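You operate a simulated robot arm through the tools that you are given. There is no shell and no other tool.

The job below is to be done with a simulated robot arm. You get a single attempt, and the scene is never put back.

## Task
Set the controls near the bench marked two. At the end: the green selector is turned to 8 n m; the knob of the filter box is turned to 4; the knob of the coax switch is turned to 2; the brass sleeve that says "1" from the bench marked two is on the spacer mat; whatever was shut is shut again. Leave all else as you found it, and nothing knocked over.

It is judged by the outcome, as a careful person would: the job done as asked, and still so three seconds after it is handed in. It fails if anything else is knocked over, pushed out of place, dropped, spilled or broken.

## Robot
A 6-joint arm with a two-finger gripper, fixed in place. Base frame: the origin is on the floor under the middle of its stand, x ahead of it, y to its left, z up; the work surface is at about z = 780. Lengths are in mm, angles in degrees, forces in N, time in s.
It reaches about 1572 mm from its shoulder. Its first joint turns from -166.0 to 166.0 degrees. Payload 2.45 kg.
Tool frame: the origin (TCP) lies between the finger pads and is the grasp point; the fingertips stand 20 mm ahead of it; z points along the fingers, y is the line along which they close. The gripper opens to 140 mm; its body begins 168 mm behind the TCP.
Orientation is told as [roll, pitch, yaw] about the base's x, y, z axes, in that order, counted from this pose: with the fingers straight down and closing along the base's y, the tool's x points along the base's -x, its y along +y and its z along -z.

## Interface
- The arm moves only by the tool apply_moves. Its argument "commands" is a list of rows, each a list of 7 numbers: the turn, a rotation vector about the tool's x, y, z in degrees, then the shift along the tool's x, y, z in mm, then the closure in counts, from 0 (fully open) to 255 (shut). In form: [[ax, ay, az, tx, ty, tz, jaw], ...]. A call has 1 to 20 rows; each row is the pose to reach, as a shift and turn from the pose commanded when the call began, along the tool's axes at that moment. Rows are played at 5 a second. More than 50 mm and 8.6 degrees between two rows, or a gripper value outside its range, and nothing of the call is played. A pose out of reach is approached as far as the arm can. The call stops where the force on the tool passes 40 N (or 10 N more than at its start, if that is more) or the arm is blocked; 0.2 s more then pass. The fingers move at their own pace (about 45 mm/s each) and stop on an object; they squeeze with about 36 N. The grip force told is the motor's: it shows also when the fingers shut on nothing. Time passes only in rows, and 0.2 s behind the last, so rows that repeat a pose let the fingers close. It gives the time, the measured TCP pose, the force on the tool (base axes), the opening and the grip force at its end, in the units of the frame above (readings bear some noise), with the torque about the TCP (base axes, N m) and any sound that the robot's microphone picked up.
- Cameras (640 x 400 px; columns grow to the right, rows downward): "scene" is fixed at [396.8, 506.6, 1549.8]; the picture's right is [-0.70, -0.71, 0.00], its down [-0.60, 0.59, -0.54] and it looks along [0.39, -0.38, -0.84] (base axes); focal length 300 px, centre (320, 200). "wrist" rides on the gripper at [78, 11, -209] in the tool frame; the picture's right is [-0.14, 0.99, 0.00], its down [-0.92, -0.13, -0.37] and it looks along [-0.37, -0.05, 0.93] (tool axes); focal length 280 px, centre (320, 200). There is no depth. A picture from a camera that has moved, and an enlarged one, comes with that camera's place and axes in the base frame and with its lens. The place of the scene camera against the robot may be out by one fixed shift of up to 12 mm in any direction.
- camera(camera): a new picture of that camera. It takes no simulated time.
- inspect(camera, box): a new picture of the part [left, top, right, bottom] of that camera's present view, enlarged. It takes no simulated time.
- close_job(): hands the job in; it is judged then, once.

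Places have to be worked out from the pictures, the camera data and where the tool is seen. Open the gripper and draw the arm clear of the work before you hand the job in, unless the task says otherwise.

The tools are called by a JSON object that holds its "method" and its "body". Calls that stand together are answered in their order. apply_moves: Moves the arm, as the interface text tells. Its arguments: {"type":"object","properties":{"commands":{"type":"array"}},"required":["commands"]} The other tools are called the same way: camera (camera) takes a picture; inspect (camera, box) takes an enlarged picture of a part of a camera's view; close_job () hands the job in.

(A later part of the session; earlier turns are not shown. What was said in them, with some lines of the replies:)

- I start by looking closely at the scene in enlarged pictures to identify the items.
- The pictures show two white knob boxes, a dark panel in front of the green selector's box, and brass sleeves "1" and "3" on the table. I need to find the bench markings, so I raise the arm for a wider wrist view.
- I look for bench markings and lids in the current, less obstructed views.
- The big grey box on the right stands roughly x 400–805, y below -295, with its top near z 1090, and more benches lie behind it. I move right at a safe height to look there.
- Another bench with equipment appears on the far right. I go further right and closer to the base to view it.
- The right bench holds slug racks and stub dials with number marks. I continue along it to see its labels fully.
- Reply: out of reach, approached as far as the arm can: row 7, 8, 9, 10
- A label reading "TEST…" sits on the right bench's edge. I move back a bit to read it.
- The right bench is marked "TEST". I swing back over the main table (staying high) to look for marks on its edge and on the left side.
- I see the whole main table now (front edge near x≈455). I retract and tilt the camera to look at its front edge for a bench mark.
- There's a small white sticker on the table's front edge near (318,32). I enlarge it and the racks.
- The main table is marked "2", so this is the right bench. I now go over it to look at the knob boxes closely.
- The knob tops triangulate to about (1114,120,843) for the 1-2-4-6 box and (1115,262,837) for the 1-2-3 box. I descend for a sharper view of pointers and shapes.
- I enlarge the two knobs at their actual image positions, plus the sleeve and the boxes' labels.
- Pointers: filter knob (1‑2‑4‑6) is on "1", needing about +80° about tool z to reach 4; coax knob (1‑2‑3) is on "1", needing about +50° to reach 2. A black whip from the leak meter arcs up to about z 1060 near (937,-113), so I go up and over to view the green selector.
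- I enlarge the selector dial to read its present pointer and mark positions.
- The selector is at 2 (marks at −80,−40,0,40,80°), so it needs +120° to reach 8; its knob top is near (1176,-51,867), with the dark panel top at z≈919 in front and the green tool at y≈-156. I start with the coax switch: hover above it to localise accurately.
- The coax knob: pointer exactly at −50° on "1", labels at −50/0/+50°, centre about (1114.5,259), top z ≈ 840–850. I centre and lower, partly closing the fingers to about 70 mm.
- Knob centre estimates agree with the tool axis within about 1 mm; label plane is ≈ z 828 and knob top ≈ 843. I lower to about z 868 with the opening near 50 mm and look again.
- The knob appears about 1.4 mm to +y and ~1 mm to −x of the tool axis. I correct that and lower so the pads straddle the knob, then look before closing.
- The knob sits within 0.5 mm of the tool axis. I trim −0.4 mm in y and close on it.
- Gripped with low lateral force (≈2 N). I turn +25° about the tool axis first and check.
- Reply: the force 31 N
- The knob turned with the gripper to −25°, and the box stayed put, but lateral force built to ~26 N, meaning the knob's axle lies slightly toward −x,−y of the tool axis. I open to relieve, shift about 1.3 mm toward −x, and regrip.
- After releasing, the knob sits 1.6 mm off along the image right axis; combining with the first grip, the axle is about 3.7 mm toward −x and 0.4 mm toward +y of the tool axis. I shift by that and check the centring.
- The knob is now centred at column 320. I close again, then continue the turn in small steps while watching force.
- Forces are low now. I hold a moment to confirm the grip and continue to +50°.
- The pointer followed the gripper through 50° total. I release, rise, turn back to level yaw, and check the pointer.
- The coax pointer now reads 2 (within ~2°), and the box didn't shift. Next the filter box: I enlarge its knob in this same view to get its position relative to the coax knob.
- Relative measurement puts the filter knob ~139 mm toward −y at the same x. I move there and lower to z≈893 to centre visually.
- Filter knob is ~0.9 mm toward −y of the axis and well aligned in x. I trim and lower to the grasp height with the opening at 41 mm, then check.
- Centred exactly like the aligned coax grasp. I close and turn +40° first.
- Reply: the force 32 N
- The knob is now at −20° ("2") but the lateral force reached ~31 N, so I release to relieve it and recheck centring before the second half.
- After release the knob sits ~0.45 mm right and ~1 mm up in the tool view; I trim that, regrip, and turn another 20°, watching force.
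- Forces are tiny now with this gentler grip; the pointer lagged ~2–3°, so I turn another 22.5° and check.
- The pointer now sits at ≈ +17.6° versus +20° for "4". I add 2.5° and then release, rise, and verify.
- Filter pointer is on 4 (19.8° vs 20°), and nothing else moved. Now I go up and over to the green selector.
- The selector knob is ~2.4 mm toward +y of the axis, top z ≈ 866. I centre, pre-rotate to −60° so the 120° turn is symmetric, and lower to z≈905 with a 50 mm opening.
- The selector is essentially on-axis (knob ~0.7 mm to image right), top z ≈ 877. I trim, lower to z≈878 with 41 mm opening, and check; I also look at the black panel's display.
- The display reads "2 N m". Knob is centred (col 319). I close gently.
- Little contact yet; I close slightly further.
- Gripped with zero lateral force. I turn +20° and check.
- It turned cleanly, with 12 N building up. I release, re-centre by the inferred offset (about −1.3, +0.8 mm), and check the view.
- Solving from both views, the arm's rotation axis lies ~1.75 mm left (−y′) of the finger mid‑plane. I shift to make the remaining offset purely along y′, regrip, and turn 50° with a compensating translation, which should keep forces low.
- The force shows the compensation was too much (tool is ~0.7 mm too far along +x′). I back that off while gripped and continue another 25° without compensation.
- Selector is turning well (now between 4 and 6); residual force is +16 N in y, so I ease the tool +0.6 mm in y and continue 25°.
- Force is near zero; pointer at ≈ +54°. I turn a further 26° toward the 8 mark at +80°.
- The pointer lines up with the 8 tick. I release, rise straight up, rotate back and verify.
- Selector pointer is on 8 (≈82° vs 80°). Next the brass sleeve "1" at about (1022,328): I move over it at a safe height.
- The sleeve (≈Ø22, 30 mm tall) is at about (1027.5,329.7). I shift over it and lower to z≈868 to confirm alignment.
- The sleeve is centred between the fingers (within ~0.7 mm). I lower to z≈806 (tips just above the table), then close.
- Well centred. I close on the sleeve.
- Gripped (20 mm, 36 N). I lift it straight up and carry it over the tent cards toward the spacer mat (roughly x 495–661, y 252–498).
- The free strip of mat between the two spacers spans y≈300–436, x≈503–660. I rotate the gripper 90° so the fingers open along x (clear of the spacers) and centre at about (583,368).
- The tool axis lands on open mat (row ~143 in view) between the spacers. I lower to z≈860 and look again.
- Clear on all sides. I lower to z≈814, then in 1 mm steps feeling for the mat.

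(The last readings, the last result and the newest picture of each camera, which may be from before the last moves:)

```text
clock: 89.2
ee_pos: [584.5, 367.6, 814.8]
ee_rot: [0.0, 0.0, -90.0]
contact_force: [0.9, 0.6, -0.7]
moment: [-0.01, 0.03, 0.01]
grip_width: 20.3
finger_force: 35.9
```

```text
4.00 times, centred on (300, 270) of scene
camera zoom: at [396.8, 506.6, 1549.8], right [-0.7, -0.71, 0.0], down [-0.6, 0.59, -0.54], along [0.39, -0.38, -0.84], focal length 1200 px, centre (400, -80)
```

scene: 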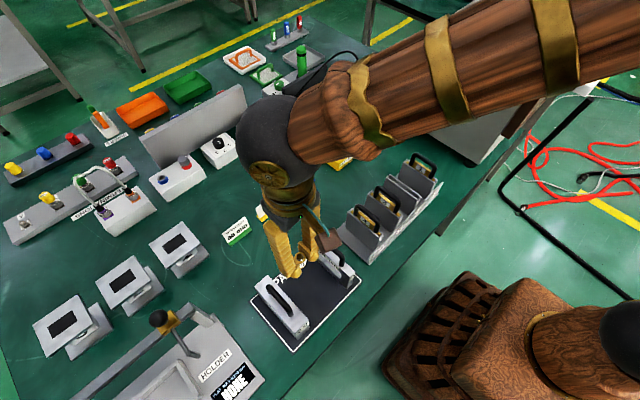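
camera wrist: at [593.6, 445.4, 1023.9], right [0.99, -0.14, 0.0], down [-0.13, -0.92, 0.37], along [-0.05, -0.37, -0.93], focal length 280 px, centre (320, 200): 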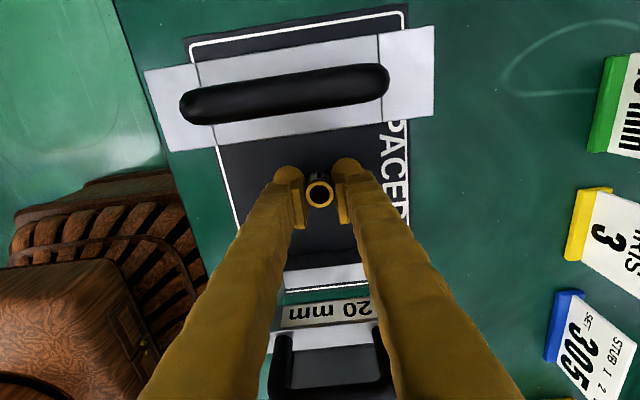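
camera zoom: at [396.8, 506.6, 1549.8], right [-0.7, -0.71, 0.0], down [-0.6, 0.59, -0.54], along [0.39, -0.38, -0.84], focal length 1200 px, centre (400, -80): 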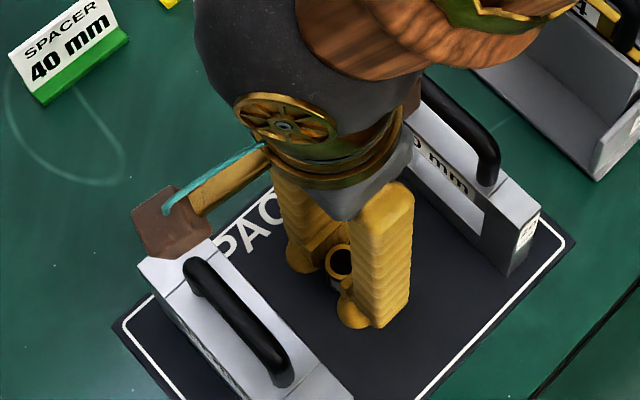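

No contact yet. I go down 5 mm in 1 mm steps and read the force.

{"method": "apply_moves", "body": {"commands": [[0, 0, 0, 0, 0, 1, 225], [0, 0, 0, 0, 0, 2, 225], [0, 0, 0, 0, 0, 3, 225], [0, 0, 0, 0, 0, 4, 225], [0, 0, 0, 0, 0, 5, 225], [0, 0, 0, 0, 0, 5, 225]]}}

```text
clock: 90.6
ee_pos: [583.2, 368.3, 812.0]
ee_rot: [0.0, 0.0, -90.0]
contact_force: [0.0, 0.2, -0.5]
moment: [0.03, 0.01, 0.01]
grip_width: 20.2
finger_force: 35.7
```

Still no contact. I continue in 1 mm steps, reading after each pair.

{"method": "apply_moves", "body": {"commands": [[0, 0, 0, 0, 0, 1, 225], [0, 0, 0, 0, 0, 2, 225], [0, 0, 0, 0, 0, 2, 225]]}}

```text
clock: 91.4
ee_pos: [583.3, 367.4, 809.1]
ee_rot: [0.0, 0.0, -89.9]
contact_force: [-0.1, -0.3, 0.3]
moment: [0.0, -0.01, -0.01]
grip_width: 20.3
finger_force: 35.8
```

Free still; another 1–2 mm.

{"method": "apply_moves", "body": {"commands": [[0, 0, 0, 0, 0, 0.7, 225], [0, 0, 0, 0, 0, 1.4, 225], [0, 0, 0, 0, 0, 1.4, 225]]}}

```text
clock: 92.2
ee_pos: [584.6, 369.0, 806.7]
ee_rot: [0.1, 0.0, -90.1]
contact_force: [-9.3, -3.3, 32.4]
moment: [-0.01, 0.14, 0.04]
grip_width: 20.1
finger_force: 36.1
```

Contact with the mat (32 N up). I back off 0.9 mm to unload, then check.

{"method": "apply_moves", "body": {"commands": [[0, 0, 0, 0, 0, -0.5, 225], [0, 0, 0, 0, 0, -0.9, 225], [0, 0, 0, 0, 0, -0.9, 225]]}}

```text
clock: 93.0
ee_pos: [583.1, 366.9, 808.0]
ee_rot: [0.0, 0.0, -90.0]
contact_force: [2.7, -2.2, 3.7]
moment: [-0.05, -0.11, -0.01]
grip_width: 20.1
finger_force: 36.3
```

Light contact (≈4 N): the sleeve rests on the mat. I open slowly.

{"method": "apply_moves", "body": {"commands": [[0, 0, 0, 0, 0, 0, 218], [0, 0, 0, 0, 0, 0, 212], [0, 0, 0, 0, 0, 0, 205], [0, 0, 0, 0, 0, 0, 195], [0, 0, 0, 0, 0, 0, 182], [0, 0, 0, 0, 0, 0, 175], [0, 0, 0, 0, 0, 0, 175]]}}

{"method": "inspect", "body": {"camera": "wrist", "box": [250, 130, 390, 218]}}

{"method": "inspect", "body": {"camera": "scene", "box": [250, 220, 350, 320]}}

```text
clock: 94.6
ee_pos: [583.9, 368.1, 808.6]
ee_rot: [0.1, 0.0, -89.9]
contact_force: [0.4, -0.6, 0.5]
moment: [0.01, 0.02, 0.0]
grip_width: 44.1
finger_force: 0.0
```

```text
4.55 times, centred on (320, 174) of wrist
camera zoom: at [594.2, 446.3, 1016.5], right [0.99, -0.14, 0.0], down [-0.13, -0.92, 0.37], along [-0.05, -0.36, -0.93], focal length 1274 px, centre (320, 318)
```

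zoom: 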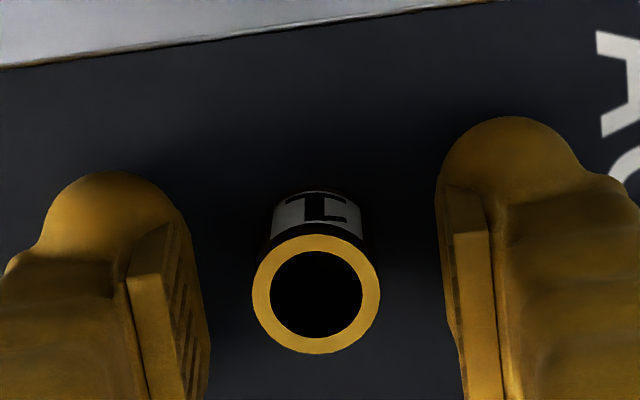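

```text
4.00 times, centred on (300, 270) of scene
camera zoom: at [396.8, 506.6, 1549.8], right [-0.7, -0.71, 0.0], down [-0.6, 0.59, -0.54], along [0.39, -0.38, -0.84], focal length 1200 px, centre (400, -80)
```

zoom: 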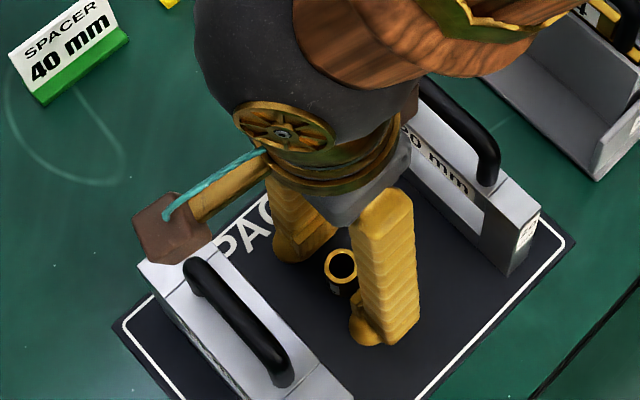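

The sleeve stands free on the mat. I rise straight up and view the result.

{"method": "apply_moves", "body": {"commands": [[0, 0, 0, 0, 0, -15, 175], [0, 0, 0, 0, 0, -40, 175], [0, 0, 0, 0, 0, -80, 175], [0, 0, 0, 0, 0, -125, 175], [0, 0, 0, 0, 0, -170, 150], [0, 0, 0, 0, 0, -215, 128], [0, 0, 0, 0, 0, -260, 128], [0, 0, 0, 0, 0, -305, 128], [0, 0, 0, 0, 0, -350, 128]]}}

{"method": "camera", "body": {"camera": "wrist"}}

{"method": "camera", "body": {"camera": "scene"}}

{"method": "inspect", "body": {"camera": "wrist", "box": [240, 80, 400, 180]}}

```text
clock: 96.6
ee_pos: [582.5, 366.4, 1160.4]
ee_rot: [0.0, 0.0, -90.0]
contact_force: [-0.1, 0.0, -0.1]
moment: [-0.03, -0.04, -0.06]
grip_width: 69.7
finger_force: 0.1
```

```text
taken
camera wrist: at [592.8, 444.7, 1368.2], right [0.99, -0.14, 0.0], down [-0.13, -0.92, 0.37], along [-0.05, -0.37, -0.93], focal length 280 px, centre (320, 200)
```

wrist: 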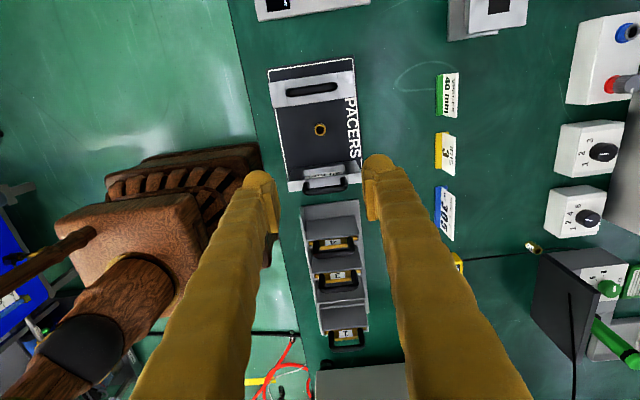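

```text
taken
```

scene: 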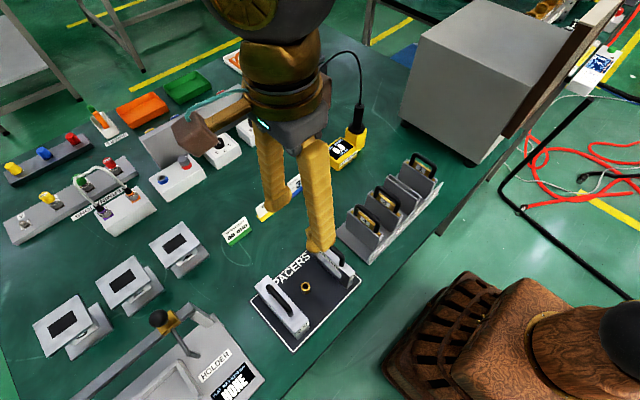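

```text
4.00 times, centred on (320, 130) of wrist
camera zoom: at [592.8, 444.7, 1368.2], right [0.99, -0.14, 0.0], down [-0.13, -0.92, 0.37], along [-0.05, -0.37, -0.93], focal length 1122 px, centre (320, 480)
```

zoom: 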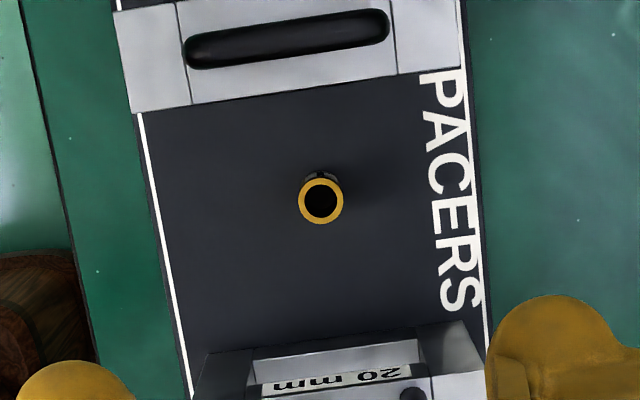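

The sleeve stands on the mat between the spacers. I withdraw the arm up and toward the base, turning the gripper back, then check the whole bench.

{"method": "apply_moves", "body": {"commands": [[0, 0, -7.5, -30, -8, -25, 110], [0, 0, -15, -65, -16, -45, 90], [0, 0, -22.5, -103, -24, -62, 60], [0, 0, -30, -141, -32, -80, 30], [0, 0, -37.5, -180, -41, -98, 0], [0, 0, -45, -219, -49, -116, 0], [0, 0, -52.5, -258, -57, -134, 0], [0, 0, -60, -297, -66, -152, 0], [0, 0, -67.5, -336, -74, -170, 0], [0, 0, -75, -380, -83, -190, 0], [0, 0, -82.5, -423, -91, -210, 0], [0, 0, -90, -466, -100, -230, 0], [0, 0, -90, -466, -100, -230, 0]]}}

{"method": "camera", "body": {"camera": "scene"}}

{"method": "camera", "body": {"camera": "wrist"}}

{"method": "inspect", "body": {"camera": "scene", "box": [130, 50, 370, 200]}}

{"method": "inspect", "body": {"camera": "scene", "box": [200, 150, 440, 360]}}

```text
clock: 99.4
ee_pos: [483.2, -100.6, 1387.2]
ee_rot: [0.0, 0.0, 0.1]
contact_force: [0.3, -0.3, 0.3]
moment: [-0.04, 0.01, 0.01]
grip_width: 140.0
finger_force: 0.1
```

```text
taken
```

scene: 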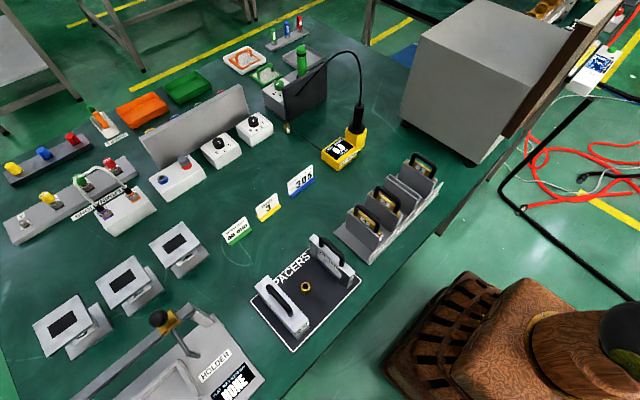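

```text
taken
camera wrist: at [404.3, -90.5, 1595.4], right [0.14, 0.99, 0.0], down [0.92, -0.13, 0.37], along [0.37, -0.05, -0.93], focal length 280 px, centre (320, 200)
```

wrist: 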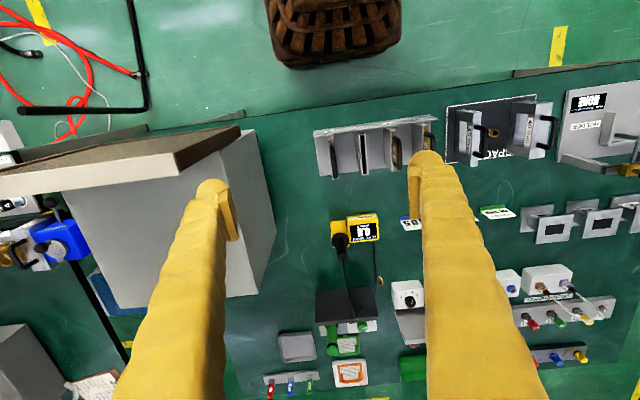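

```text
2.67 times, centred on (250, 125) of scene
camera zoom: at [396.8, 506.6, 1549.8], right [-0.7, -0.71, 0.0], down [-0.6, 0.59, -0.54], along [0.39, -0.38, -0.84], focal length 800 px, centre (507, 400)
```

zoom: 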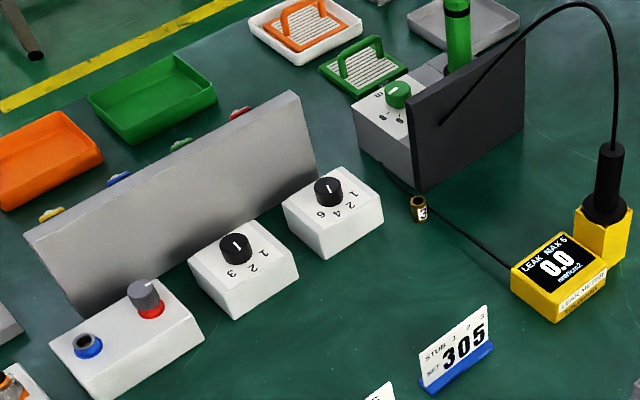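

```text
1.90 times, centred on (320, 255) of scene
camera zoom: at [396.8, 506.6, 1549.8], right [-0.7, -0.71, 0.0], down [-0.6, 0.59, -0.54], along [0.39, -0.38, -0.84], focal length 572 px, centre (320, 95)
```

zoom: 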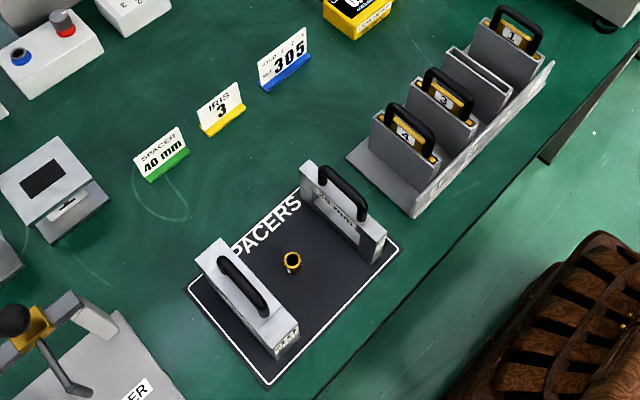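

Everything else is in place and the arm is clear. A last enlarged check on the selector, the two knobs, and the sleeve from here.

{"method": "inspect", "body": {"camera": "wrist", "box": [310, 270, 430, 345]}}

{"method": "inspect", "body": {"camera": "scene", "box": [180, 60, 320, 180]}}

{"method": "inspect", "body": {"camera": "scene", "box": [270, 250, 340, 310]}}

```text
5.33 times, centred on (370, 308) of wrist
camera zoom: at [404.3, -90.5, 1595.4], right [0.14, 0.99, 0.0], down [0.92, -0.13, 0.37], along [0.37, -0.05, -0.93], focal length 1495 px, centre (53, -373)
```

zoom: 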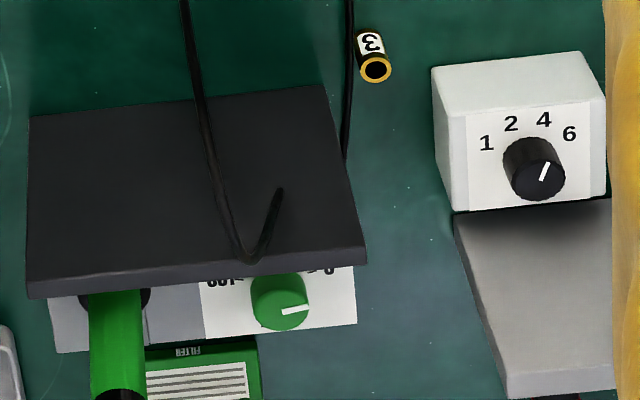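

```text
3.33 times, centred on (250, 120) of scene
camera zoom: at [396.8, 506.6, 1549.8], right [-0.7, -0.71, 0.0], down [-0.6, 0.59, -0.54], along [0.39, -0.38, -0.84], focal length 1000 px, centre (553, 467)
```

zoom: 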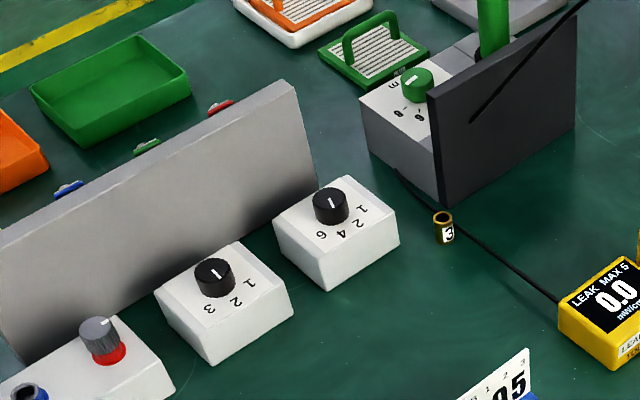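

```text
6.67 times, centred on (305, 280) of scene
camera zoom: at [396.8, 506.6, 1549.8], right [-0.7, -0.71, 0.0], down [-0.6, 0.59, -0.54], along [0.39, -0.38, -0.84], focal length 2000 px, centre (420, -333)
```

zoom: 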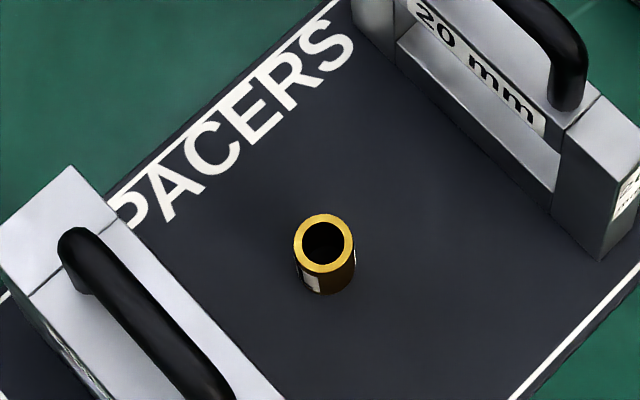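

All goals show in the latest pictures: the selector is on 8 N m, the filter box on 4, the coax switch on 2, and sleeve "1" stands upright on the spacer mat. Nothing else has visibly moved, nothing needed opening, and the gripper is open and clear. I hand the job in.

{"method": "close_job", "body": {}}

```text
The job is handed in.
```

The job on the bench marked two is done and handed in; the last pictures show everything set as asked.

- **Green selector:** it points at 8 N m, within about 2° of the mark. I did not read the driver's display after turning it.
- **Filter box:** the knob is on 4. I took the box marked 1‑2‑4‑6 to be the filter box, since it was the only one of the knob boxes with a 4.
- **Coax switch:** the knob is on 2, within about 2°. I took the box marked 1‑2‑3 to be the coax switch; I found no name on either box.
- **Brass sleeve "1":** it stands upright on the spacer mat, between the two spacers.
- **Shut items:** I found nothing shut in the way, so nothing had to be opened or closed again.

In the final pictures nothing else appears moved or knocked over. The gripper is open and the arm is clear of the bench.
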